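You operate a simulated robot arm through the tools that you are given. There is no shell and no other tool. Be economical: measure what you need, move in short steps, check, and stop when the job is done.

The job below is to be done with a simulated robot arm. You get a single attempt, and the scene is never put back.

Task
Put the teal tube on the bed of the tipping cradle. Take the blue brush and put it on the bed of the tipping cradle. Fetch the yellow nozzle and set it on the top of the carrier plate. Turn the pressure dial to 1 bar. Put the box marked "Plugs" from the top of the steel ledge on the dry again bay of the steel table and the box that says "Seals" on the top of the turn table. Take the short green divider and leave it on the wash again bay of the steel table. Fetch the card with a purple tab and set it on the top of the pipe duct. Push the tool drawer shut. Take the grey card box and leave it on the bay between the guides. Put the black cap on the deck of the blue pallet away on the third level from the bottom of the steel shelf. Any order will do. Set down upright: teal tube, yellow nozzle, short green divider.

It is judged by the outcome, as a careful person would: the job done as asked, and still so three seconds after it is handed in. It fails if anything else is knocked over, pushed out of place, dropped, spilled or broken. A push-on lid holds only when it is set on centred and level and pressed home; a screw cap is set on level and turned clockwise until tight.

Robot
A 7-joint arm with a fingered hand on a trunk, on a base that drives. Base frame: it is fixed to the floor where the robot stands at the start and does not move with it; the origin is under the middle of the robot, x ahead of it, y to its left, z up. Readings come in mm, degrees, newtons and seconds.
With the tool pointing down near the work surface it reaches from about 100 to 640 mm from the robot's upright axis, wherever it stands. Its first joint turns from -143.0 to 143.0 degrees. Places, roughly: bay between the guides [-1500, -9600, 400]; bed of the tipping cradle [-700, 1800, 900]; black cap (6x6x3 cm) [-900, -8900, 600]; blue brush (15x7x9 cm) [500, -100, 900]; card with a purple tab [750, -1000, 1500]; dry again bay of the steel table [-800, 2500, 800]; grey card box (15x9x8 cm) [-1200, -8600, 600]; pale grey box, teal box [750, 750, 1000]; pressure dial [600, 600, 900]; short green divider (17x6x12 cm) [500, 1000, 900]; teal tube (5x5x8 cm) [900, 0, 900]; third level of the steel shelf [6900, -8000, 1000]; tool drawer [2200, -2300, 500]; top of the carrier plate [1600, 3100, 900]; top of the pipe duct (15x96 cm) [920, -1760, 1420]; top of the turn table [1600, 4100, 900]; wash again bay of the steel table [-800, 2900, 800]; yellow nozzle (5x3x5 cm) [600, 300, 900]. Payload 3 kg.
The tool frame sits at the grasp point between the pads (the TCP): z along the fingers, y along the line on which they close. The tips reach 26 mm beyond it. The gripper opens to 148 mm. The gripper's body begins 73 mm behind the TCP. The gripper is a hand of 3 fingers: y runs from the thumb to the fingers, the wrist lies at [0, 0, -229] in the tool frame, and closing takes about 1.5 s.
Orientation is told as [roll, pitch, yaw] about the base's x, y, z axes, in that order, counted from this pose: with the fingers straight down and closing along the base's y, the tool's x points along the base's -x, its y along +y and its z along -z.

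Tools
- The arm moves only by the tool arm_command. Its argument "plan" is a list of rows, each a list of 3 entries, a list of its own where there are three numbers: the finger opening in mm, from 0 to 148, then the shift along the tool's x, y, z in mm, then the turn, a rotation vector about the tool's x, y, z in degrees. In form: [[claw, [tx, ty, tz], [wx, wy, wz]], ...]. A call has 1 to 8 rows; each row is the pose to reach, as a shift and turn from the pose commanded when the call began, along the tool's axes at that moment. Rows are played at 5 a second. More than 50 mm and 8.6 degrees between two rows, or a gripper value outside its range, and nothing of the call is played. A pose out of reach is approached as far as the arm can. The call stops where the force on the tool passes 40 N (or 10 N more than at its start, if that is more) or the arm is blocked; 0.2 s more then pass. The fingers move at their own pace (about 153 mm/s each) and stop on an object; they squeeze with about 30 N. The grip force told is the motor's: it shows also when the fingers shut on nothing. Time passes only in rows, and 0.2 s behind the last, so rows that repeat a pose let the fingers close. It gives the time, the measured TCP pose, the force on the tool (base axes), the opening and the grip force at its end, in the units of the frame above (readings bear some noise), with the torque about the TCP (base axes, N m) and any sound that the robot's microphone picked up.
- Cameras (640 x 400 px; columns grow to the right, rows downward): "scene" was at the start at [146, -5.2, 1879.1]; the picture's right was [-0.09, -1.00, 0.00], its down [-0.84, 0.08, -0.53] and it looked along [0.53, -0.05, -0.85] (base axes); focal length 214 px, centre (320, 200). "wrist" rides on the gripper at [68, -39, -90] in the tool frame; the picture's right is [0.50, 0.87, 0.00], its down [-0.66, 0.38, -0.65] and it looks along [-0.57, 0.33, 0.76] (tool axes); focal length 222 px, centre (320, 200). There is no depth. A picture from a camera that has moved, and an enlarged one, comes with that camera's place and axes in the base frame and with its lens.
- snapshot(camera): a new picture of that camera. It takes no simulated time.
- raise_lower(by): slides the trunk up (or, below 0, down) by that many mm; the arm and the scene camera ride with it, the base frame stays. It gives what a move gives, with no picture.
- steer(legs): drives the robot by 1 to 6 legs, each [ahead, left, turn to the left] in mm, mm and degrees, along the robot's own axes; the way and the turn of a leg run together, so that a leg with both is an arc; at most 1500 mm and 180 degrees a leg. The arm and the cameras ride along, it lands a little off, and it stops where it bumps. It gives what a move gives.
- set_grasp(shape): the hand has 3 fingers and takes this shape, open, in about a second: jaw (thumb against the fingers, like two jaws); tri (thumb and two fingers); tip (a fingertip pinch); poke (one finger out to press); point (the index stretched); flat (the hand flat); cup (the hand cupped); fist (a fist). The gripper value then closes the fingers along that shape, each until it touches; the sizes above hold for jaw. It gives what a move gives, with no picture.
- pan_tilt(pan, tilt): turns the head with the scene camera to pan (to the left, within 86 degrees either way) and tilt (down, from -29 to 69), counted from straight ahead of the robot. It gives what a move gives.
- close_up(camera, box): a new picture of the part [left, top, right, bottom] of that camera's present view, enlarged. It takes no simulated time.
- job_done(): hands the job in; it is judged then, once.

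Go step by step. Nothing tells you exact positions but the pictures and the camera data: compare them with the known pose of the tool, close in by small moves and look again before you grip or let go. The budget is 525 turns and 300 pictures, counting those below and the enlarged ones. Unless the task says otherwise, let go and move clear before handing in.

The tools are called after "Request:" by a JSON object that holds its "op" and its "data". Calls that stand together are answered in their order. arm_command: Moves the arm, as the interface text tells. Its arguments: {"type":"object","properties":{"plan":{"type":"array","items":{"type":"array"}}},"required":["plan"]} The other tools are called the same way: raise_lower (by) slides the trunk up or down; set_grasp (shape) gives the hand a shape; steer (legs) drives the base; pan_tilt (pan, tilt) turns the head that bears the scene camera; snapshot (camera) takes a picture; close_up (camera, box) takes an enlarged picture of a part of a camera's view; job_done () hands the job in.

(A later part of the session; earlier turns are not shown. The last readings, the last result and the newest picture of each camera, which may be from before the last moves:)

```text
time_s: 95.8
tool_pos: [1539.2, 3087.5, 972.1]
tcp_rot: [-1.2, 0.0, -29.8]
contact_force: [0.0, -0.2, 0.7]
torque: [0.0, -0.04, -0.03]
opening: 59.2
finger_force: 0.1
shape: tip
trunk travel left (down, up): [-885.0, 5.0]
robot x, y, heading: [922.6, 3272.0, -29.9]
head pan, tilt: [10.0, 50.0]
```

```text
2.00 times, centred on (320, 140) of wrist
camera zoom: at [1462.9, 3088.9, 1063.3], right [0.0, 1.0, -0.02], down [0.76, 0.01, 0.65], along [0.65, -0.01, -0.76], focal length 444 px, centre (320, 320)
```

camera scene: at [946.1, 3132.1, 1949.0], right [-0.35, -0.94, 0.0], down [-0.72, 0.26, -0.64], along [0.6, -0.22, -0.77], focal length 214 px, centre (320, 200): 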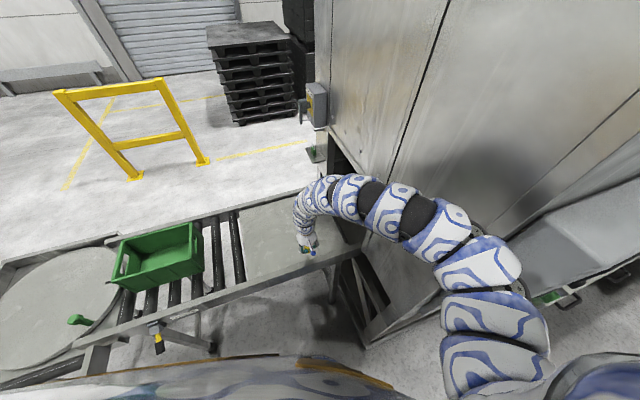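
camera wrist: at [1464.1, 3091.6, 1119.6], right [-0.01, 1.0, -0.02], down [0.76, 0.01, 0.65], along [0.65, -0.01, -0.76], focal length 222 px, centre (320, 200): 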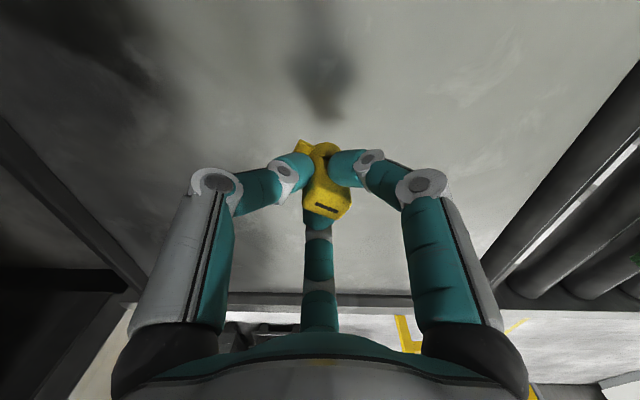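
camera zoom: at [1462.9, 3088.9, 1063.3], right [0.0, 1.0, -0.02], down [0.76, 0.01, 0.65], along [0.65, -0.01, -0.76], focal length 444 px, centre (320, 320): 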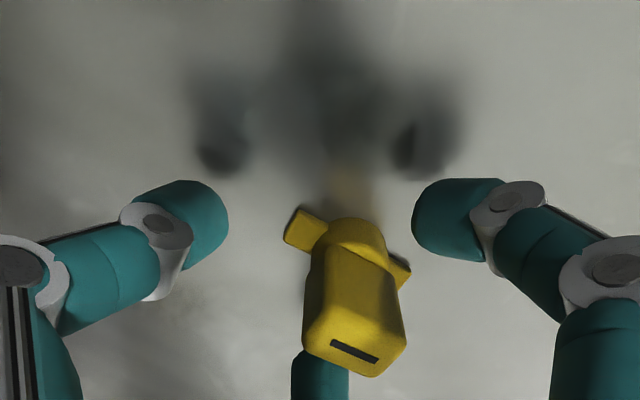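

Nozzle stands upright. Lift away and go back to the bench for the "Seals" box.

Request:
{"op": "arm_command", "data": {"plan": [[60, [0, 0, -30], [0, 0, 0]], [60, [0, 0, -58], [0, 0, 0]]]}}

Request:
{"op": "close_up", "data": {"camera": "scene", "box": [180, 170, 400, 310]}}

Request:
{"op": "steer", "data": {"legs": [[-300, -100, 0], [0, 0, 30], [-500, -600, 0], [-160, -1330, 0], [-380, -770, 0]]}}

Request:
{"op": "pan_tilt", "data": {"pan": 0, "tilt": 45}}

Request:
{"op": "snapshot", "data": {"camera": "scene"}}

```text
time_s: 96.5
tool_pos: [1541.0, 3090.0, 1031.6]
tcp_rot: [-1.2, -0.1, -29.7]
contact_force: [-0.1, -0.5, 0.0]
torque: [-0.03, 0.0, -0.04]
opening: 59.9
finger_force: 0.0
shape: tip
trunk travel left (down, up): [-885.0, 5.0]
robot x, y, heading: [923.6, 3268.4, -29.9]
head pan, tilt: [10.0, 50.0]
```

```text
2.86 times, centred on (290, 240) of scene
camera zoom: at [1064.2, 3205.9, 1949.0], right [-0.34, -0.94, 0.0], down [-0.72, 0.26, -0.64], along [0.6, -0.22, -0.77], focal length 613 px, centre (406, 86)
```

zoom: 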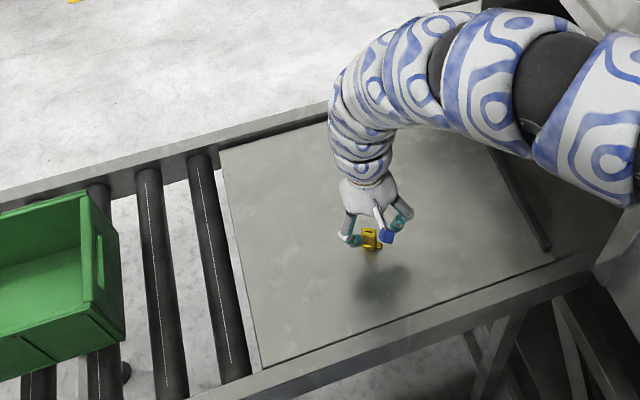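

```text
time_s: 114.3
tool_pos: [197.3, 780.4, 1031.2]
tcp_rot: [-1.3, 0.0, -0.7]
contact_force: [0.5, -0.1, -0.4]
torque: [-0.01, -0.02, -0.02]
opening: 59.9
finger_force: 0.0
shape: tip
trunk travel left (down, up): [-885.0, 5.0]
robot x, y, heading: [-425.1, 637.2, -1.3]
head pan, tilt: [10.0, 50.0]
```

```text
time_s: 115.0
tool_pos: [197.6, 781.1, 1030.9]
tcp_rot: [-1.2, 0.0, -0.6]
contact_force: [-0.3, 0.2, 0.9]
torque: [0.01, 0.02, 0.02]
opening: 59.6
finger_force: 0.1
shape: tip
trunk travel left (down, up): [-885.0, 5.0]
robot x, y, heading: [-428.3, 636.6, -1.2]
head pan, tilt: [0.0, 45.0]
```

```text
228 pictures are left
camera scene: at [-269.5, 637.0, 1955.8], right [-0.02, -1.0, 0.0], down [-0.71, 0.01, -0.71], along [0.71, -0.01, -0.71], focal length 214 px, centre (320, 200)
```

scene: 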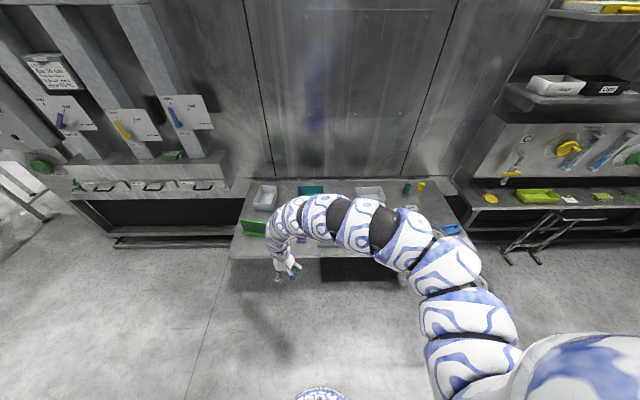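

Request:
{"op": "close_up", "data": {"camera": "scene", "box": [230, 170, 480, 270]}}

```text
2.56 times, centred on (355, 220) of scene
camera zoom: at [-269.5, 637.0, 1955.8], right [-0.02, -1.0, 0.0], down [-0.71, 0.01, -0.71], along [0.71, -0.01, -0.71], focal length 549 px, centre (230, 149)
```

zoom: 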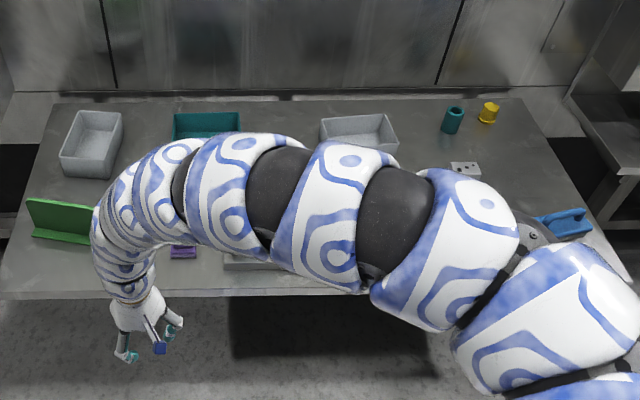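

Both boxes sit at the back of the bench. I'll drive in so that the hand is near the front wall of "Seals", with a wall pinch in mind.

Request:
{"op": "steer", "data": {"legs": [[300, -90, 1.2], [210, 0, 0]]}}

Request:
{"op": "arm_command", "data": {"plan": [[60, [0, 0, 0], [0, 0, 8]], [60, [0, 0, 0], [0, 0, 16]], [60, [0, 0, 0], [0, 0, 24]], [60, [0, 0, 0], [0, 0, 32]], [60, [0, 0, 0], [0, 0, 40]], [60, [0, 0, 0], [0, 0, 48]], [60, [0, 0, 0], [0, 0, 56]]]}}

Request:
{"op": "arm_command", "data": {"plan": [[60, [0, 0, 0], [0, 0, 8]], [60, [0, 0, 0], [0, 0, 16]], [60, [0, 0, 0], [0, 0, 24]], [60, [0, 0, 0], [0, 0, 33]]]}}

Request:
{"op": "snapshot", "data": {"camera": "wrist"}}

```text
time_s: 118.4
tool_pos: [708.6, 700.7, 1030.5]
tcp_rot: [-1.2, 0.2, 0.2]
contact_force: [0.3, 0.8, 0.4]
torque: [-0.01, 0.03, 0.0]
opening: 59.4
finger_force: 0.0
shape: tip
trunk travel left (down, up): [-885.0, 5.0]
robot x, y, heading: [83.8, 549.1, -0.1]
head pan, tilt: [0.0, 45.0]
```

```text
time_s: 120.0
tool_pos: [707.9, 698.7, 1030.5]
tcp_rot: [-0.6, -1.0, -55.7]
contact_force: [0.1, 0.2, -0.9]
torque: [0.0, 0.01, -0.01]
opening: 59.6
finger_force: 0.1
shape: tip
trunk travel left (down, up): [-885.0, 5.0]
robot x, y, heading: [86.6, 546.9, -0.1]
head pan, tilt: [0.0, 45.0]
```

```text
refused: row 4 steps farther than a row can; nothing moved
```

```text
226 pictures are left
camera wrist: at [638.3, 734.9, 1119.2], right [0.44, 0.9, -0.02], down [0.68, -0.32, 0.66], along [0.59, -0.3, -0.75], focal length 222 px, centre (320, 200)
```

wrist: 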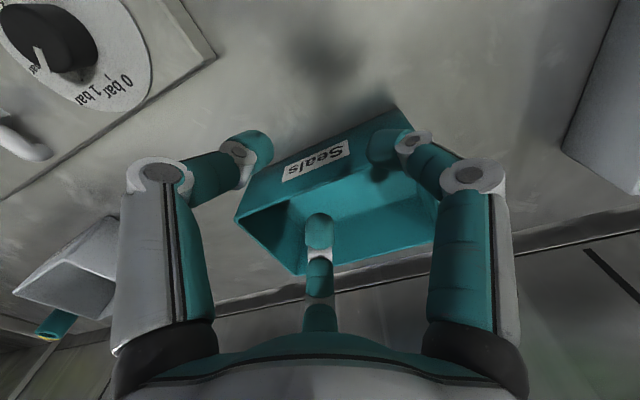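

Request:
{"op": "arm_command", "data": {"plan": [[80, [0, 0, 0], [0, 0, 8]], [80, [0, 0, 0], [0, 0, 16]], [80, [0, 0, 0], [0, 0, 24]], [80, [0, 0, 0], [0, 0, 32]], [80, [0, 0, 0], [0, 0, 34.3]]]}}

Request:
{"op": "snapshot", "data": {"camera": "wrist"}}

Request:
{"op": "pan_tilt", "data": {"pan": 0, "tilt": 60}}

Request:
{"op": "snapshot", "data": {"camera": "scene"}}

```text
time_s: 121.2
tool_pos: [708.0, 700.3, 1031.3]
tcp_rot: [0.0, -1.2, -90.1]
contact_force: [0.5, 0.9, 0.5]
torque: [-0.01, 0.01, 0.03]
opening: 79.3
finger_force: 0.1
shape: tip
trunk travel left (down, up): [-885.0, 5.0]
robot x, y, heading: [86.7, 552.0, -0.2]
head pan, tilt: [0.0, 45.0]
```

```text
225 pictures are left
camera wrist: at [669.5, 768.9, 1119.0], right [0.87, 0.5, -0.01], down [0.38, -0.64, 0.67], along [0.33, -0.58, -0.74], focal length 222 px, centre (320, 200)
```

wrist: 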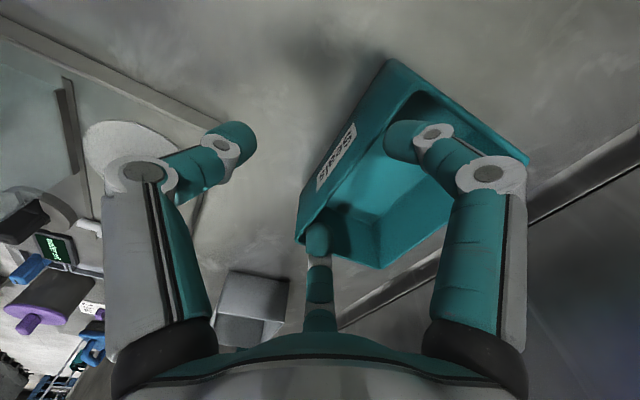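

```text
time_s: 122.0
tool_pos: [708.4, 699.2, 1030.5]
tcp_rot: [0.0, -1.3, -90.0]
contact_force: [0.7, 0.0, -0.5]
torque: [0.04, 0.0, -0.01]
opening: 79.6
finger_force: 0.0
shape: tip
trunk travel left (down, up): [-885.0, 5.0]
robot x, y, heading: [84.7, 546.4, -0.1]
head pan, tilt: [0.0, 60.0]
```

```text
224 pictures are left
camera scene: at [228.8, 548.6, 1936.4], right [0.0, -1.0, 0.0], down [-0.87, 0.0, -0.5], along [0.5, 0.0, -0.87], focal length 214 px, centre (320, 200)
```

scene: 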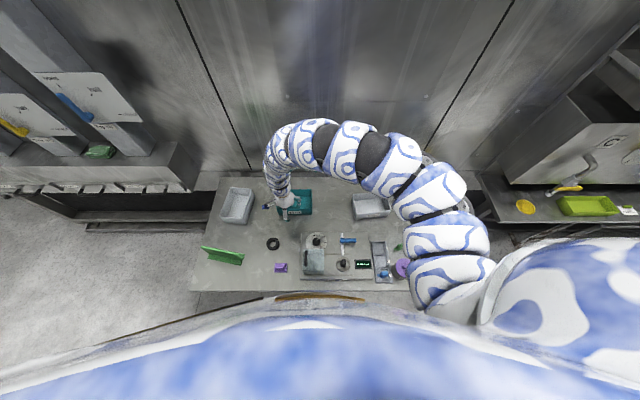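

Request:
{"op": "close_up", "data": {"camera": "scene", "box": [260, 175, 360, 237]}}

```text
6.40 times, centred on (310, 206) of scene
camera zoom: at [228.8, 548.6, 1936.4], right [0.0, -1.0, 0.0], down [-0.87, 0.0, -0.5], along [0.5, 0.0, -0.87], focal length 1373 px, centre (384, 162)
```

zoom: 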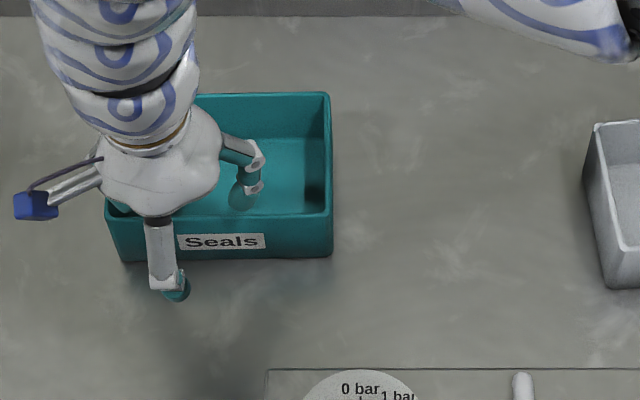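

Front wall at x≈736, rim z≈970. Drive the hand over the wall's middle and descend partway.

Request:
{"op": "steer", "data": {"legs": [[28, -22, 0]]}}

Request:
{"op": "arm_command", "data": {"plan": [[80, [0, 0, 20], [0, 0, 0]], [80, [0, 0, 35], [0, 0, 0]]]}}

Request:
{"op": "snapshot", "data": {"camera": "wrist"}}

Request:
{"op": "close_up", "data": {"camera": "scene", "box": [260, 175, 360, 237]}}

```text
time_s: 122.8
tool_pos: [739.0, 677.2, 1029.9]
tcp_rot: [-0.1, -1.2, -90.0]
contact_force: [0.2, -0.6, -0.7]
torque: [0.01, 0.04, 0.0]
opening: 79.6
finger_force: 0.0
shape: tip
trunk travel left (down, up): [-885.0, 5.0]
robot x, y, heading: [114.4, 527.5, -0.2]
head pan, tilt: [0.0, 60.0]
```

```text
time_s: 123.4
tool_pos: [736.5, 676.4, 995.3]
tcp_rot: [0.0, -1.2, -90.1]
contact_force: [0.3, -0.3, 0.3]
torque: [0.02, -0.04, -0.03]
opening: 79.5
finger_force: 0.0
shape: tip
trunk travel left (down, up): [-885.0, 5.0]
robot x, y, heading: [110.7, 525.5, 0.2]
head pan, tilt: [0.0, 60.0]
```

```text
222 pictures are left
camera wrist: at [698.2, 746.3, 1083.2], right [0.87, 0.5, -0.01], down [0.38, -0.64, 0.67], along [0.33, -0.58, -0.74], focal length 222 px, centre (320, 200)
```

wrist: 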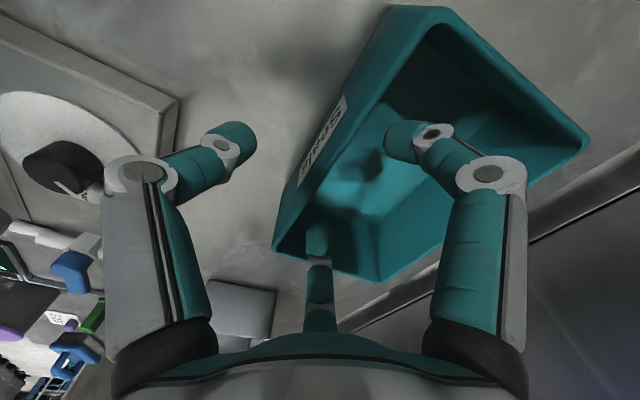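

```text
6.40 times, centred on (310, 206) of scene
camera zoom: at [256.4, 527.0, 1936.4], right [0.0, -1.0, 0.0], down [-0.87, 0.0, -0.5], along [0.5, 0.0, -0.87], focal length 1373 px, centre (384, 162)
```

zoom: 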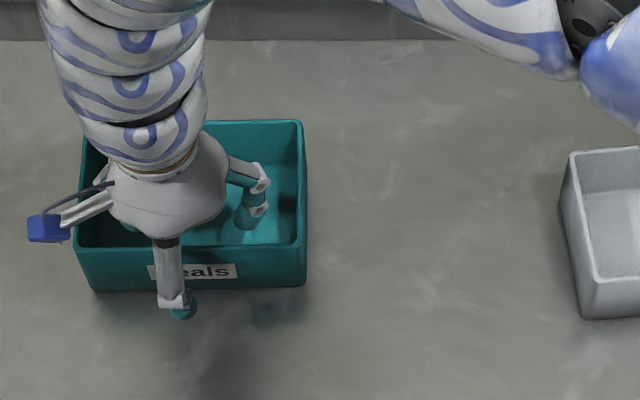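

Request:
{"op": "arm_command", "data": {"plan": [[80, [0, 0, 13], [0, 0, 0]], [80, [0, 0, 27], [0, 0, 0]], [40, [0, 0, 27], [0, 0, 0]], [0, [0, 0, 27], [0, 0, 0]], [0, [0, 0, 27], [0, 0, 0]], [0, [0, 0, 27], [0, 0, 0]], [0, [0, 0, 27], [0, 0, 0]]]}}

Request:
{"op": "snapshot", "data": {"camera": "wrist"}}

Request:
{"op": "close_up", "data": {"camera": "scene", "box": [260, 175, 360, 237]}}

```text
time_s: 125.0
tool_pos: [736.3, 676.9, 967.2]
tcp_rot: [0.0, -1.2, -90.1]
contact_force: [0.2, 0.2, 0.1]
torque: [0.0, 0.1, 0.0]
opening: 5.9
finger_force: 29.7
shape: tip
trunk travel left (down, up): [-885.0, 5.0]
robot x, y, heading: [112.3, 524.6, 0.1]
head pan, tilt: [0.0, 60.0]
```

```text
220 pictures are left
camera wrist: at [698.2, 746.5, 1056.2], right [0.87, 0.5, -0.01], down [0.38, -0.64, 0.67], along [0.33, -0.58, -0.74], focal length 222 px, centre (320, 200)
```

wrist: 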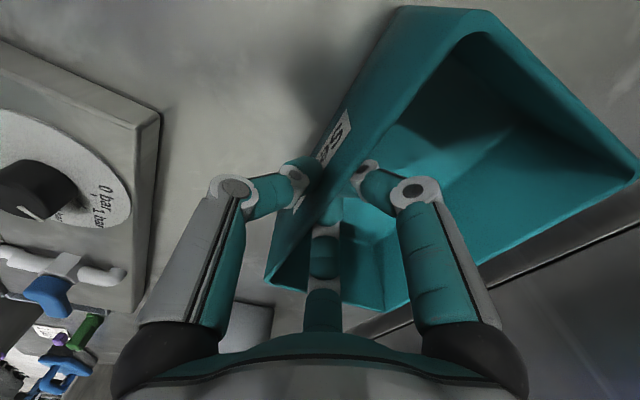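

```text
6.40 times, centred on (310, 206) of scene
camera zoom: at [257.2, 526.8, 1936.4], right [0.0, -1.0, 0.0], down [-0.87, 0.0, -0.5], along [0.5, 0.0, -0.87], focal length 1373 px, centre (384, 162)
```

zoom: 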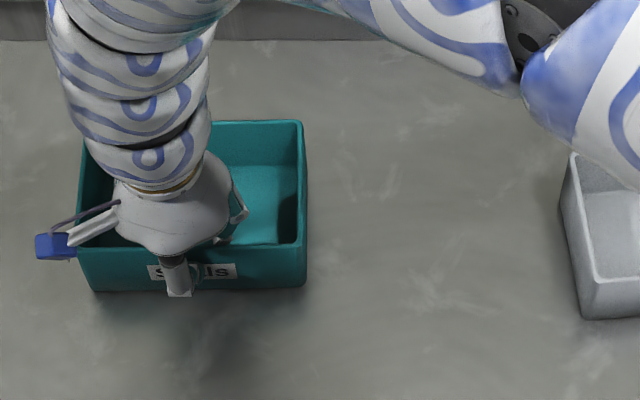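

Wall pinched (5.9 mm). Lift gently and see whether it holds level.

Request:
{"op": "arm_command", "data": {"plan": [[0, [0, 0, -8], [0, 0, 0]], [0, [0, 0, -20], [0, 0, 0]], [0, [0, 0, -20], [0, 0, 0]]]}}

Request:
{"op": "snapshot", "data": {"camera": "wrist"}}

Request:
{"op": "close_up", "data": {"camera": "scene", "box": [260, 175, 360, 237]}}

```text
time_s: 125.8
tool_pos: [736.8, 677.8, 989.1]
tcp_rot: [-0.1, -1.2, -90.1]
contact_force: [0.0, 0.5, -3.2]
torque: [-0.01, 0.18, -0.02]
opening: 5.7
finger_force: 29.8
shape: tip
trunk travel left (down, up): [-885.0, 5.0]
robot x, y, heading: [111.9, 524.4, -0.1]
head pan, tilt: [0.0, 60.0]
```

```text
218 pictures are left
camera wrist: at [698.1, 747.0, 1076.9], right [0.87, 0.5, -0.01], down [0.38, -0.64, 0.67], along [0.33, -0.58, -0.74], focal length 222 px, centre (320, 200)
```

wrist: 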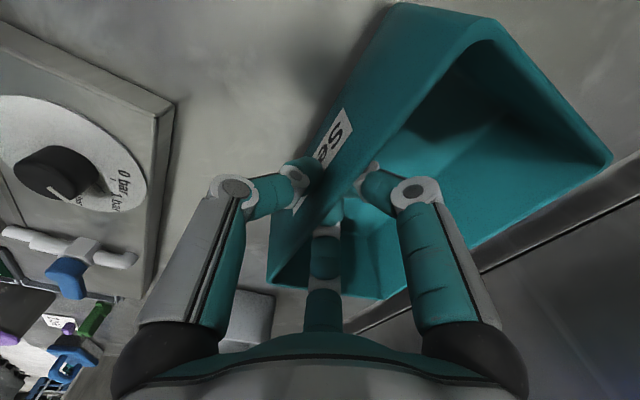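

```text
6.40 times, centred on (310, 206) of scene
camera zoom: at [257.5, 526.9, 1936.3], right [0.0, -1.0, 0.0], down [-0.87, 0.0, -0.5], along [0.5, 0.0, -0.87], focal length 1373 px, centre (384, 162)
```

zoom: 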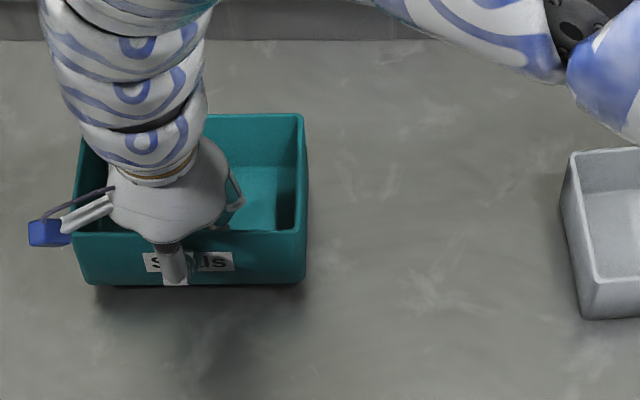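

Request:
{"op": "arm_command", "data": {"plan": [[0, [0, 0, -20], [0, 0, 0]], [0, [0, 0, -42], [0, 0, 0]], [0, [0, 0, -42], [0, 0, 0]]]}}

Request:
{"op": "snapshot", "data": {"camera": "wrist"}}

Request:
{"op": "close_up", "data": {"camera": "scene", "box": [200, 165, 360, 265]}}

```text
time_s: 126.6
tool_pos: [737.8, 676.7, 1031.0]
tcp_rot: [-0.1, -1.3, -89.9]
contact_force: [-0.1, -0.1, -3.0]
torque: [0.04, 0.22, 0.02]
opening: 5.6
finger_force: 30.5
shape: tip
trunk travel left (down, up): [-885.0, 5.0]
robot x, y, heading: [110.1, 524.4, -0.3]
head pan, tilt: [0.0, 60.0]
```

```text
216 pictures are left
camera wrist: at [698.6, 746.8, 1119.3], right [0.87, 0.5, -0.01], down [0.38, -0.64, 0.67], along [0.33, -0.58, -0.74], focal length 222 px, centre (320, 200)
```

wrist: 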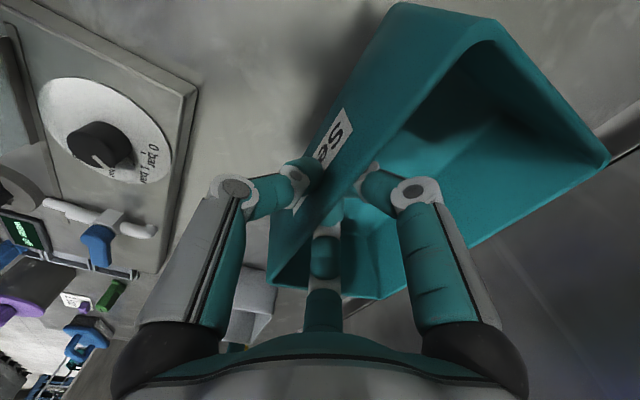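

```text
4.00 times, centred on (280, 215) of scene
camera zoom: at [257.6, 526.9, 1936.3], right [0.0, -1.0, 0.0], down [-0.87, 0.0, -0.5], along [0.5, 0.0, -0.87], focal length 858 px, centre (480, 140)
```

zoom: 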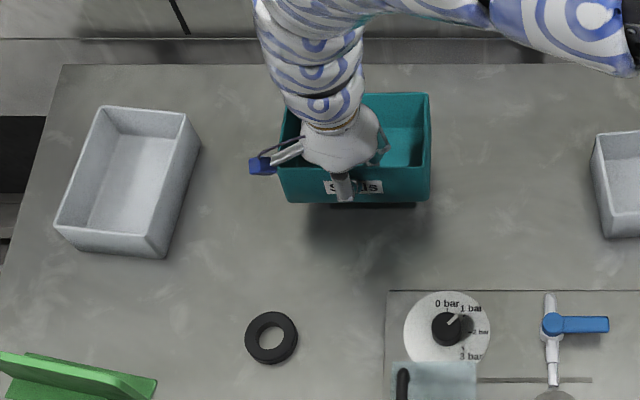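

The box is held, nearly level. I'll raise a bit more, then steer out between the cover and the green divider.

Request:
{"op": "arm_command", "data": {"plan": [[0, [0, 0, -18], [0, 0, 0]], [0, [0, 0, -36], [0, 0, 0]]]}}

Request:
{"op": "steer", "data": {"legs": [[-100, 100, 0], [-500, 5, 0]]}}

Request:
{"op": "snapshot", "data": {"camera": "scene"}}

```text
time_s: 127.2
tool_pos: [742.9, 681.9, 1069.9]
tcp_rot: [-0.2, -1.3, -90.2]
contact_force: [-1.0, -0.1, -3.7]
torque: [-0.03, 0.23, 0.0]
opening: 5.8
finger_force: 29.6
shape: tip
out of reach, approached as far as the arm can: row 2
trunk travel left (down, up): [-885.0, 5.0]
robot x, y, heading: [116.8, 526.2, 0.2]
head pan, tilt: [0.0, 60.0]
```

```text
time_s: 131.1
tool_pos: [132.7, 791.6, 1068.6]
tcp_rot: [-0.1, -1.4, -89.4]
contact_force: [0.6, 0.0, -2.5]
torque: [-0.01, 0.19, 0.01]
opening: 5.8
finger_force: 29.9
shape: tip
trunk travel left (down, up): [-885.0, 5.0]
robot x, y, heading: [-493.6, 629.9, 0.4]
head pan, tilt: [0.0, 60.0]
```

```text
214 pictures are left
camera scene: at [-349.5, 631.0, 1936.4], right [0.01, -1.0, 0.0], down [-0.87, -0.01, -0.5], along [0.5, 0.0, -0.87], focal length 214 px, centre (320, 200)
```

scene: 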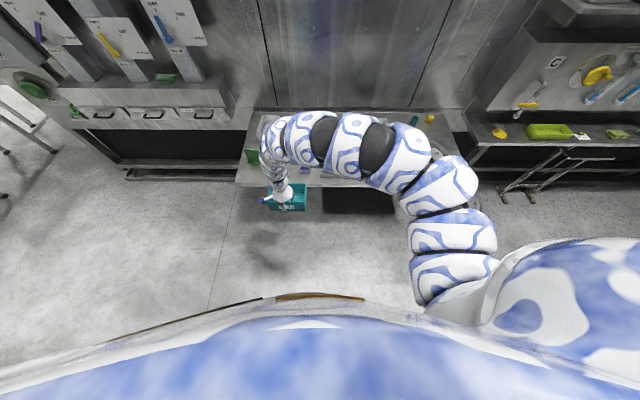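

Drive back toward the turntable.

Request:
{"op": "steer", "data": {"legs": [[444, 770, 0], [160, 1330, 0], [540, 560, 0], [0, 0, 35]]}}

Request:
{"op": "pan_tilt", "data": {"pan": 0, "tilt": 45}}

Request:
{"op": "snapshot", "data": {"camera": "scene"}}

```text
time_s: 147.5
tool_pos: [1009.0, 3800.0, 1071.9]
tcp_rot: [-0.2, -1.3, -53.6]
contact_force: [-0.5, 1.0, -2.8]
torque: [-0.12, 0.11, -0.01]
opening: 5.3
finger_force: 30.0
shape: tip
trunk travel left (down, up): [-885.0, 5.0]
robot x, y, heading: [597.2, 3303.2, 36.4]
head pan, tilt: [0.0, 60.0]
```

```text
time_s: 148.3
tool_pos: [1009.6, 3800.4, 1069.7]
tcp_rot: [-0.2, -1.3, -53.7]
contact_force: [0.1, 0.3, -2.9]
torque: [-0.08, 0.16, 0.03]
opening: 5.7
finger_force: 30.0
shape: tip
trunk travel left (down, up): [-885.0, 5.0]
robot x, y, heading: [595.6, 3300.9, 36.1]
head pan, tilt: [0.0, 45.0]
```

```text
213 pictures are left
camera scene: at [723.8, 3397.8, 1955.8], right [0.59, -0.81, 0.0], down [-0.57, -0.42, -0.71], along [0.57, 0.42, -0.71], focal length 214 px, centre (320, 200)
```

scene: 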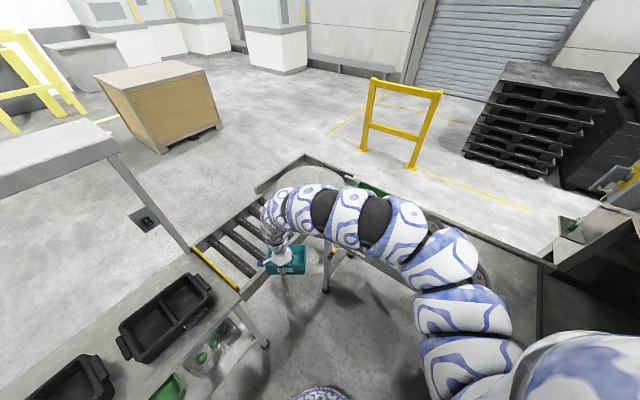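

Request:
{"op": "steer", "data": {"legs": [[330, -90, 0]]}}

Request:
{"op": "pan_tilt", "data": {"pan": 15, "tilt": 50}}

Request:
{"op": "snapshot", "data": {"camera": "scene"}}

Request:
{"op": "snapshot", "data": {"camera": "wrist"}}

```text
time_s: 150.5
tool_pos: [1326.8, 3921.8, 1069.5]
tcp_rot: [-0.1, -1.3, -53.7]
contact_force: [-7.2, -1.4, -1.3]
torque: [-0.16, 0.26, -0.03]
opening: 5.3
finger_force: 30.0
shape: tip
trunk travel left (down, up): [-885.0, 5.0]
robot x, y, heading: [919.9, 3421.1, 36.6]
head pan, tilt: [0.0, 45.0]
```

```text
time_s: 151.3
tool_pos: [1326.9, 3921.4, 1069.9]
tcp_rot: [-0.2, -1.3, -53.6]
contact_force: [-4.9, -1.8, -1.9]
torque: [-0.16, 0.23, 0.0]
opening: 5.5
finger_force: 29.3
shape: tip
trunk travel left (down, up): [-885.0, 5.0]
robot x, y, heading: [920.0, 3424.3, 36.4]
head pan, tilt: [15.0, 50.0]
```

```text
212 pictures are left
camera scene: at [1025.1, 3530.7, 1949.0], right [0.78, -0.63, 0.0], down [-0.48, -0.6, -0.64], along [0.4, 0.5, -0.77], focal length 214 px, centre (320, 200)
```

scene: 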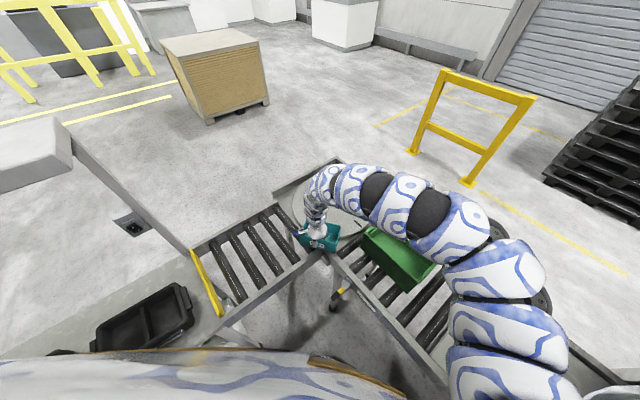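

```text
211 pictures are left
camera wrist: at [1255.3, 3954.1, 1157.9], right [0.4, 0.92, -0.01], down [0.69, -0.29, 0.67], along [0.61, -0.28, -0.74], focal length 222 px, centre (320, 200)
```

wrist: 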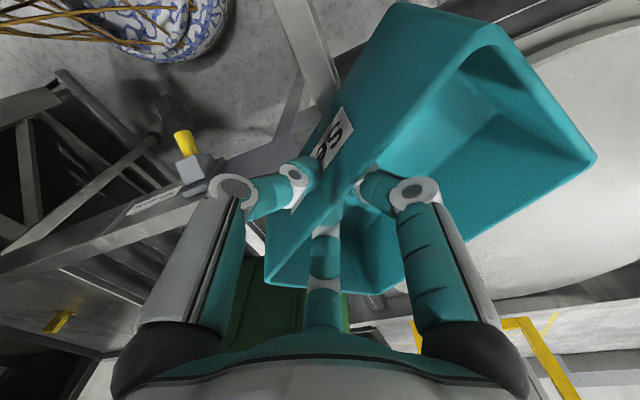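

Something touches the box lightly (about 5 N), likely the green knob at the turntable's corner. Back off and look.

Request:
{"op": "steer", "data": {"legs": [[-120, 60, 0]]}}

Request:
{"op": "close_up", "data": {"camera": "scene", "box": [220, 140, 440, 280]}}

```text
time_s: 152.6
tool_pos: [1191.7, 3896.0, 1069.7]
tcp_rot: [-0.1, -1.2, -53.6]
contact_force: [0.3, 0.9, -3.0]
torque: [-0.07, 0.1, -0.03]
opening: 5.2
finger_force: 29.8
shape: tip
trunk travel left (down, up): [-885.0, 5.0]
robot x, y, heading: [784.7, 3395.9, 36.4]
head pan, tilt: [15.0, 50.0]
```

```text
2.86 times, centred on (330, 210) of scene
camera zoom: at [888.7, 3506.5, 1949.1], right [0.78, -0.62, 0.0], down [-0.48, -0.6, -0.64], along [0.4, 0.5, -0.77], focal length 613 px, centre (291, 171)
```

zoom: 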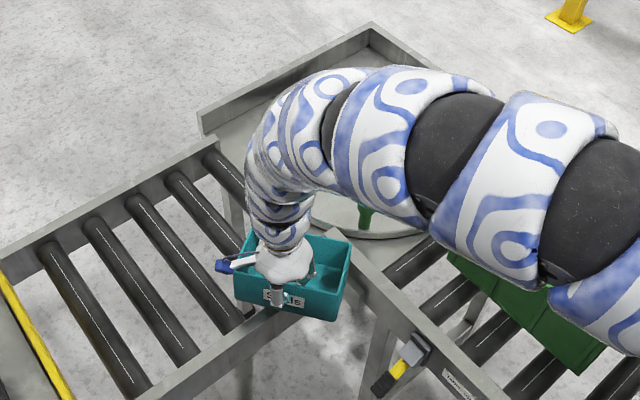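

The green handle stands on the turntable near (1480, 4000). I'll align the box with the base axes and bring it in from the left, passing beside the handle.

Request:
{"op": "arm_command", "data": {"plan": [[0, [0, 0, 0], [0, 0, 7]], [0, [0, 0, 0], [0, 0, 14]], [0, [0, 0, 0], [0, 0, 21]], [0, [0, 0, 0], [0, 0, 28]], [0, [0, 0, 0], [0, 0, 36.4]]]}}

```text
time_s: 153.8
tool_pos: [1194.6, 3897.2, 1069.6]
tcp_rot: [0.6, -1.1, -90.1]
contact_force: [-0.2, 0.5, -3.0]
torque: [0.0, 0.15, 0.01]
opening: 5.1
finger_force: 30.1
shape: tip
trunk travel left (down, up): [-885.0, 5.0]
robot x, y, heading: [783.3, 3396.8, 36.4]
head pan, tilt: [15.0, 50.0]
```

Request:
{"op": "steer", "data": {"legs": [[145, 196, 0]]}}

Request:
{"op": "close_up", "data": {"camera": "scene", "box": [200, 120, 440, 280]}}

Request:
{"op": "snapshot", "data": {"camera": "wrist"}}

```text
time_s: 155.6
tool_pos: [1193.2, 4143.0, 1069.5]
tcp_rot: [0.6, -1.3, -89.7]
contact_force: [0.6, -0.2, -2.8]
torque: [-0.01, 0.15, 0.03]
opening: 5.4
finger_force: 30.4
shape: tip
trunk travel left (down, up): [-885.0, 5.0]
robot x, y, heading: [783.2, 3642.1, 36.6]
head pan, tilt: [15.0, 50.0]
```

```text
2.50 times, centred on (320, 200) of scene
camera zoom: at [891.4, 3752.7, 1948.8], right [0.78, -0.62, 0.0], down [-0.48, -0.6, -0.64], along [0.4, 0.5, -0.77], focal length 536 px, centre (320, 200)
```

zoom: 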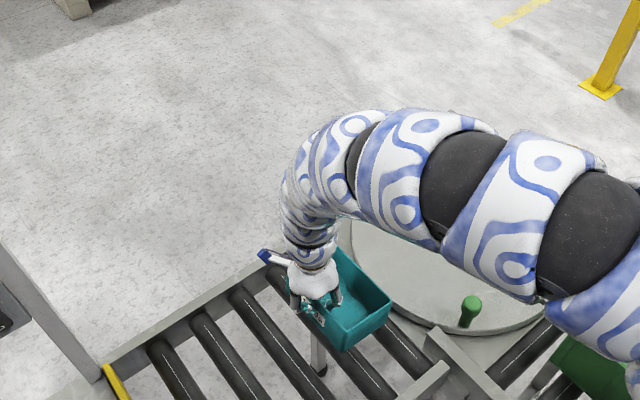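

```text
208 pictures are left
camera wrist: at [1152.9, 4211.8, 1156.4], right [0.86, 0.5, 0.0], down [0.37, -0.64, 0.67], along [0.34, -0.58, -0.74], focal length 222 px, centre (320, 200)
```

wrist: 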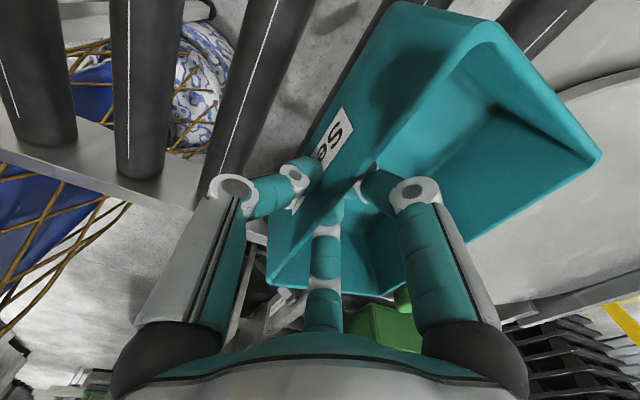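

Request:
{"op": "steer", "data": {"legs": [[206, -153, 0]]}}

Request:
{"op": "close_up", "data": {"camera": "scene", "box": [200, 120, 440, 280]}}

Request:
{"op": "snapshot", "data": {"camera": "wrist"}}

```text
time_s: 157.4
tool_pos: [1446.7, 4140.7, 1068.0]
tcp_rot: [0.6, -1.2, -89.8]
contact_force: [0.8, 0.1, -3.7]
torque: [0.03, 0.18, -0.02]
opening: 5.2
finger_force: 30.6
shape: tip
trunk travel left (down, up): [-885.0, 5.0]
robot x, y, heading: [1041.3, 3637.1, 36.6]
head pan, tilt: [15.0, 50.0]
```

```text
2.50 times, centred on (320, 200) of scene
camera zoom: at [1147.0, 3748.5, 1948.8], right [0.78, -0.62, 0.0], down [-0.48, -0.6, -0.64], along [0.4, 0.5, -0.77], focal length 536 px, centre (320, 200)
```

zoom: 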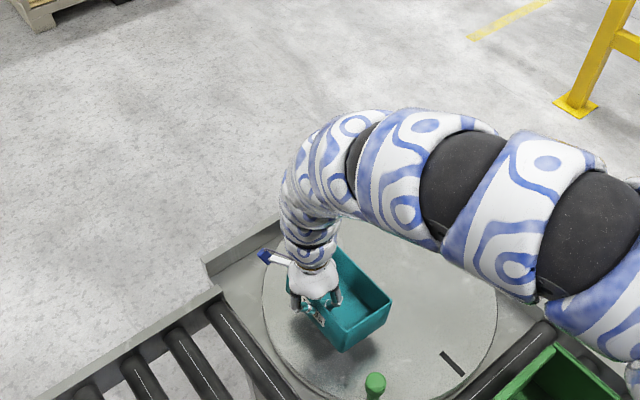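

```text
206 pictures are left
camera wrist: at [1406.6, 4209.0, 1156.6], right [0.86, 0.51, 0.0], down [0.38, -0.64, 0.67], along [0.34, -0.58, -0.74], focal length 222 px, centre (320, 200)
```

wrist: 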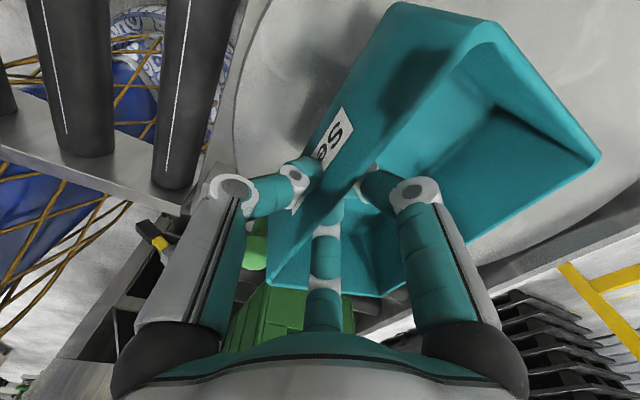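

Box is over the turntable, clear of the handle. Lower gently.

Request:
{"op": "arm_command", "data": {"plan": [[0, [0, 0, 30], [0, 0, 0]], [0, [0, 0, 55], [0, 0, 0]], [0, [0, 0, 62], [0, 0, 0]], [0, [0, 0, 66], [0, 0, 0]]]}}

```text
time_s: 158.4
tool_pos: [1446.1, 4139.0, 1001.9]
tcp_rot: [0.6, -1.1, -89.6]
contact_force: [0.6, 0.8, -2.6]
torque: [0.01, 0.09, -0.03]
opening: 5.3
finger_force: 29.9
shape: tip
trunk travel left (down, up): [-885.0, 5.0]
robot x, y, heading: [1039.1, 3642.7, 36.6]
head pan, tilt: [15.0, 50.0]
```

Request:
{"op": "arm_command", "data": {"plan": [[0, [0, 0, 3], [0, 0, 0]], [0, [0, 0, 6], [0, 0, 0]], [0, [0, 0, 9], [0, 0, 0]], [0, [0, 0, 9], [0, 0, 0]]]}}

Request:
{"op": "close_up", "data": {"camera": "scene", "box": [270, 190, 370, 260]}}

```text
time_s: 159.4
tool_pos: [1446.1, 4139.8, 995.3]
tcp_rot: [0.8, -1.0, -89.7]
contact_force: [0.7, 0.6, 25.2]
torque: [0.03, -0.04, 0.02]
opening: 5.6
finger_force: 30.1
shape: tip
trunk travel left (down, up): [-885.0, 5.0]
robot x, y, heading: [1037.1, 3637.6, 36.8]
head pan, tilt: [15.0, 50.0]
```

```text
5.71 times, centred on (320, 225) of scene
camera zoom: at [1143.6, 3746.4, 1949.5], right [0.78, -0.62, 0.0], down [-0.47, -0.6, -0.64], along [0.4, 0.5, -0.77], focal length 1226 px, centre (320, 57)
```

zoom: 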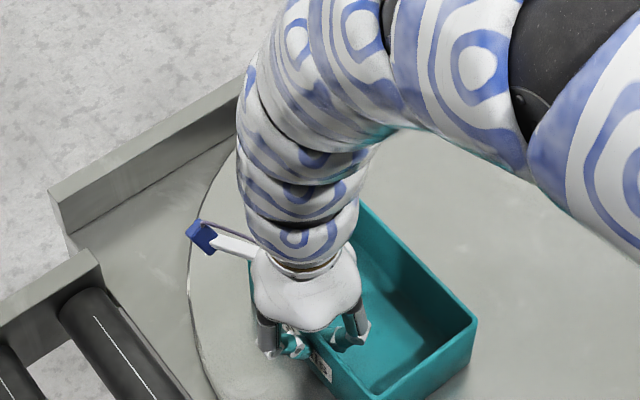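

The box is seated. Open and lift.

Request:
{"op": "arm_command", "data": {"plan": [[0, [0, 0, -3], [0, 0, 0]], [20, [0, 0, -3], [0, 0, 0]], [40, [0, 0, -3], [0, 0, 0]], [50, [0, 0, -3], [0, 0, 0]], [50, [0, 0, -30], [0, 0, 0]], [50, [0, 0, -60], [0, 0, 0]]]}}

Request:
{"op": "close_up", "data": {"camera": "scene", "box": [240, 160, 400, 270]}}

Request:
{"op": "snapshot", "data": {"camera": "wrist"}}

```text
time_s: 160.8
tool_pos: [1445.6, 4140.6, 1054.2]
tcp_rot: [0.7, -1.2, -89.7]
contact_force: [-0.7, 0.3, 0.3]
torque: [0.03, -0.02, 0.0]
opening: 49.5
finger_force: 0.0
shape: tip
trunk travel left (down, up): [-885.0, 5.0]
robot x, y, heading: [1037.9, 3638.4, 36.8]
head pan, tilt: [15.0, 50.0]
```

```text
3.64 times, centred on (320, 215) of scene
camera zoom: at [1144.6, 3747.9, 1949.0], right [0.78, -0.62, 0.0], down [-0.48, -0.6, -0.64], along [0.4, 0.5, -0.77], focal length 780 px, centre (320, 146)
```

zoom: 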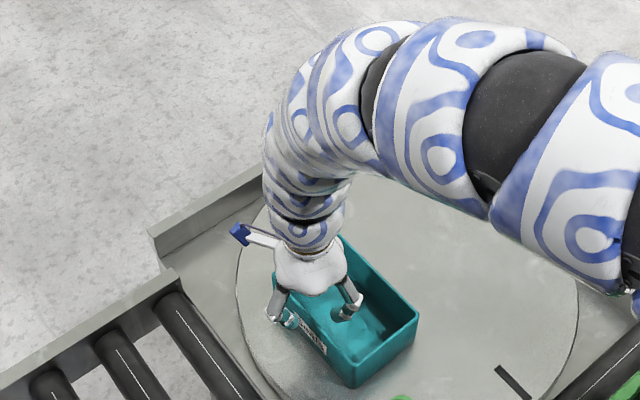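

```text
203 pictures are left
camera wrist: at [1405.4, 4209.1, 1142.3], right [0.86, 0.51, 0.0], down [0.37, -0.64, 0.67], along [0.34, -0.58, -0.74], focal length 222 px, centre (320, 200)
```

wrist: 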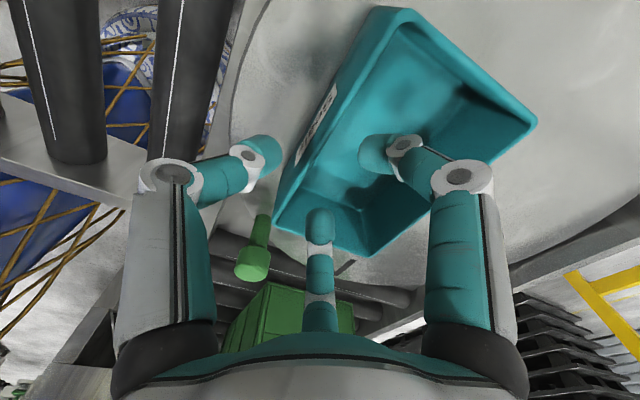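

The Seals box is on the turntable. Now back out and return to the bench for the "Plugs" box.

Request:
{"op": "steer", "data": {"legs": [[-206, 153, 0], [-178, -241, 0], [0, 0, -36.6], [-650, -650, 0], [-160, -1330, 0], [-400, -1100, 0]]}}

Request:
{"op": "pan_tilt", "data": {"pan": 0, "tilt": 50}}

Request:
{"op": "snapshot", "data": {"camera": "scene"}}

```text
time_s: 182.3
tool_pos: [220.8, 383.6, 1053.5]
tcp_rot: [0.6, -1.1, -127.4]
contact_force: [-0.2, -0.1, 0.0]
torque: [0.02, -0.03, 0.01]
opening: 49.6
finger_force: 0.1
shape: tip
trunk travel left (down, up): [-885.0, 5.0]
robot x, y, heading: [-410.1, 238.3, -1.0]
head pan, tilt: [15.0, 50.0]
```

```text
time_s: 183.1
tool_pos: [221.2, 384.9, 1054.0]
tcp_rot: [0.6, -1.1, -127.4]
contact_force: [-0.3, -0.5, -0.6]
torque: [0.06, -0.01, 0.03]
opening: 49.8
finger_force: 0.1
shape: tip
trunk travel left (down, up): [-885.0, 5.0]
robot x, y, heading: [-411.3, 239.5, -1.0]
head pan, tilt: [0.0, 50.0]
```

```text
202 pictures are left
camera scene: at [-256.2, 236.8, 1948.9], right [-0.02, -1.0, 0.0], down [-0.77, 0.01, -0.64], along [0.64, -0.01, -0.77], focal length 214 px, centre (320, 200)
```

scene: 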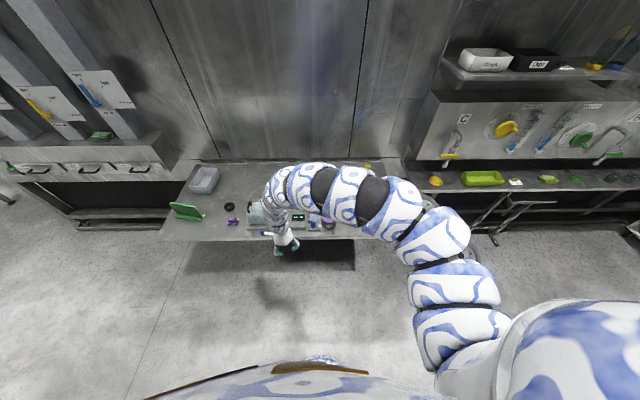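

Request:
{"op": "arm_command", "data": {"plan": [[70, [0, 0, 0], [0, 0, -8]], [70, [0, 0, 0], [0, 0, -16]], [70, [0, 0, 0], [0, 0, -24]], [70, [0, 0, 0], [0, 0, -32]], [70, [0, 0, 0], [0, 0, -37.4]]]}}

Request:
{"op": "steer", "data": {"legs": [[235, -55, 0.5], [235, -55, 0.5]]}}

Request:
{"op": "snapshot", "data": {"camera": "wrist"}}

Request:
{"op": "snapshot", "data": {"camera": "scene"}}

```text
time_s: 184.3
tool_pos: [220.8, 384.4, 1054.7]
tcp_rot: [-0.1, -1.2, -89.7]
contact_force: [-0.5, 0.2, -0.2]
torque: [0.04, -0.01, 0.0]
opening: 69.2
finger_force: 0.1
shape: tip
trunk travel left (down, up): [-885.0, 5.0]
robot x, y, heading: [-408.7, 240.7, -1.1]
head pan, tilt: [0.0, 50.0]
```

```text
time_s: 187.5
tool_pos: [693.1, 274.7, 1053.2]
tcp_rot: [-0.3, -1.3, -89.3]
contact_force: [-0.3, 0.0, -0.1]
torque: [0.04, -0.02, 0.02]
opening: 69.5
finger_force: 0.1
shape: tip
trunk travel left (down, up): [-885.0, 5.0]
robot x, y, heading: [60.0, 116.7, -0.2]
head pan, tilt: [0.0, 50.0]
```

```text
201 pictures are left
camera wrist: at [653.9, 343.3, 1141.9], right [0.86, 0.51, -0.02], down [0.39, -0.64, 0.67], along [0.33, -0.58, -0.75], focal length 222 px, centre (320, 200)
```

wrist: 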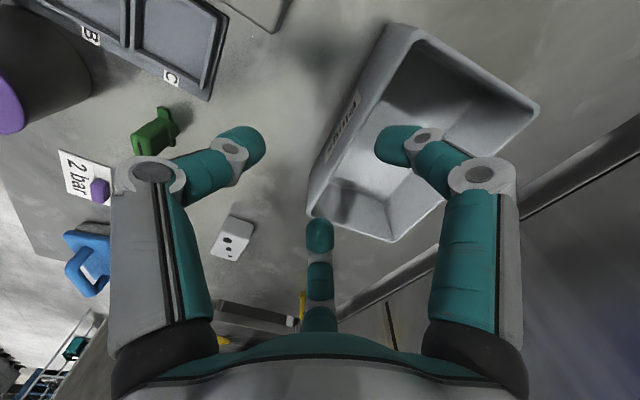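

```text
200 pictures are left
camera scene: at [218.6, 121.3, 1948.8], right [-0.01, -1.0, 0.0], down [-0.77, 0.01, -0.64], along [0.64, 0.0, -0.77], focal length 214 px, centre (320, 200)
```

scene: 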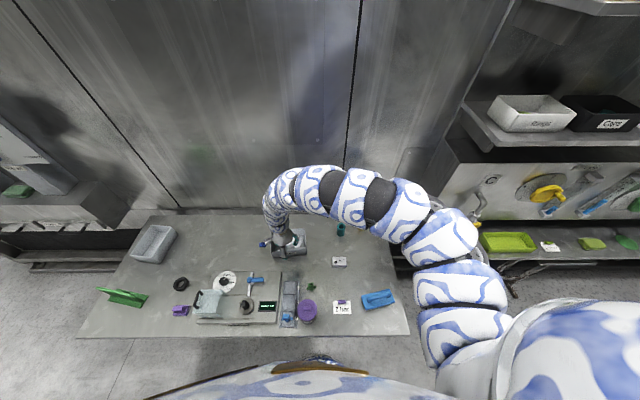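

Request:
{"op": "steer", "data": {"legs": [[25, 0, 0]]}}

Request:
{"op": "arm_command", "data": {"plan": [[80, [0, 0, 30], [0, 0, 0]], [80, [0, 0, 57], [0, 0, 0]]]}}

Request:
{"op": "snapshot", "data": {"camera": "wrist"}}

Request:
{"op": "close_up", "data": {"camera": "scene", "box": [240, 205, 340, 270]}}

```text
time_s: 188.3
tool_pos: [719.4, 274.3, 1052.6]
tcp_rot: [-0.3, -1.3, -89.3]
contact_force: [0.2, 0.6, 0.5]
torque: [0.02, 0.02, 0.02]
opening: 69.5
finger_force: 0.0
shape: tip
trunk travel left (down, up): [-885.0, 5.0]
robot x, y, heading: [85.6, 123.7, -0.5]
head pan, tilt: [0.0, 50.0]
```

```text
time_s: 188.9
tool_pos: [716.8, 272.2, 996.2]
tcp_rot: [-0.1, -1.3, -89.3]
contact_force: [0.8, 0.8, 0.0]
torque: [-0.02, -0.01, 0.02]
opening: 79.4
finger_force: 0.0
shape: tip
trunk travel left (down, up): [-885.0, 5.0]
robot x, y, heading: [84.7, 120.7, -0.5]
head pan, tilt: [0.0, 50.0]
```

```text
199 pictures are left
camera wrist: at [678.4, 341.5, 1085.4], right [0.86, 0.51, -0.01], down [0.39, -0.64, 0.67], along [0.33, -0.58, -0.74], focal length 222 px, centre (320, 200)
```

wrist: 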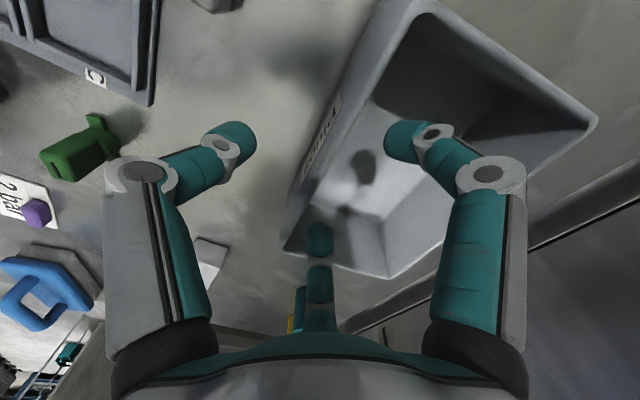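

```text
6.15 times, centred on (290, 238) of scene
camera zoom: at [241.9, 121.0, 1948.9], right [-0.01, -1.0, 0.0], down [-0.77, 0.01, -0.64], along [0.64, -0.01, -0.77], focal length 1320 px, centre (505, -31)
```

zoom: 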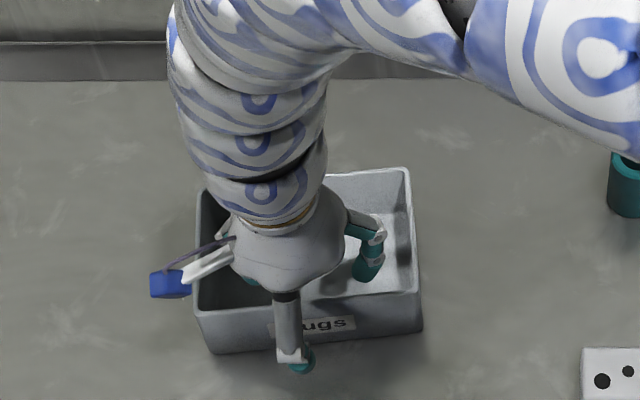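

Request:
{"op": "arm_command", "data": {"plan": [[80, [0, 0, 14], [0, 0, 0]], [80, [0, 0, 29], [0, 0, 0]], [40, [0, 0, 29], [0, 0, 0]], [0, [0, 0, 29], [0, 0, 0]], [0, [0, 0, 29], [0, 0, 0]], [0, [0, 0, 29], [0, 0, 0]], [0, [0, 0, 29], [0, 0, 0]]]}}

Request:
{"op": "arm_command", "data": {"plan": [[0, [0, 0, -15], [0, 0, 0]], [0, [0, 0, -45], [0, 0, 0]], [0, [0, 0, -75], [0, 0, 0]], [0, [0, 0, -98], [0, 0, 0]], [0, [0, 0, -98], [0, 0, 0]]]}}

Request:
{"op": "snapshot", "data": {"camera": "wrist"}}

```text
time_s: 190.5
tool_pos: [716.2, 273.7, 968.6]
tcp_rot: [-0.1, -1.4, -89.4]
contact_force: [-0.9, -0.4, 0.4]
torque: [-0.01, 0.1, 0.03]
opening: 3.4
finger_force: 29.5
shape: tip
trunk travel left (down, up): [-885.0, 5.0]
robot x, y, heading: [86.2, 122.5, -0.5]
head pan, tilt: [0.0, 50.0]
```

```text
time_s: 191.7
tool_pos: [716.0, 274.5, 1066.6]
tcp_rot: [-0.4, -1.2, -89.3]
contact_force: [-0.5, 0.3, -3.5]
torque: [0.0, 0.17, -0.02]
opening: 3.4
finger_force: 30.0
shape: tip
trunk travel left (down, up): [-885.0, 5.0]
robot x, y, heading: [82.7, 118.4, -0.5]
head pan, tilt: [0.0, 50.0]
```

```text
197 pictures are left
camera wrist: at [677.5, 343.9, 1154.9], right [0.86, 0.51, -0.02], down [0.39, -0.64, 0.67], along [0.33, -0.58, -0.74], focal length 222 px, centre (320, 200)
```

wrist: 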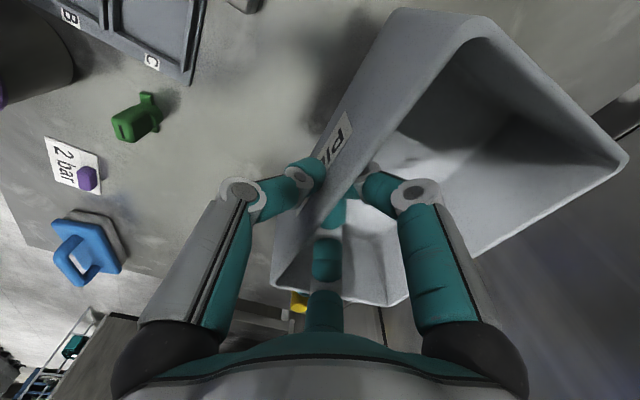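

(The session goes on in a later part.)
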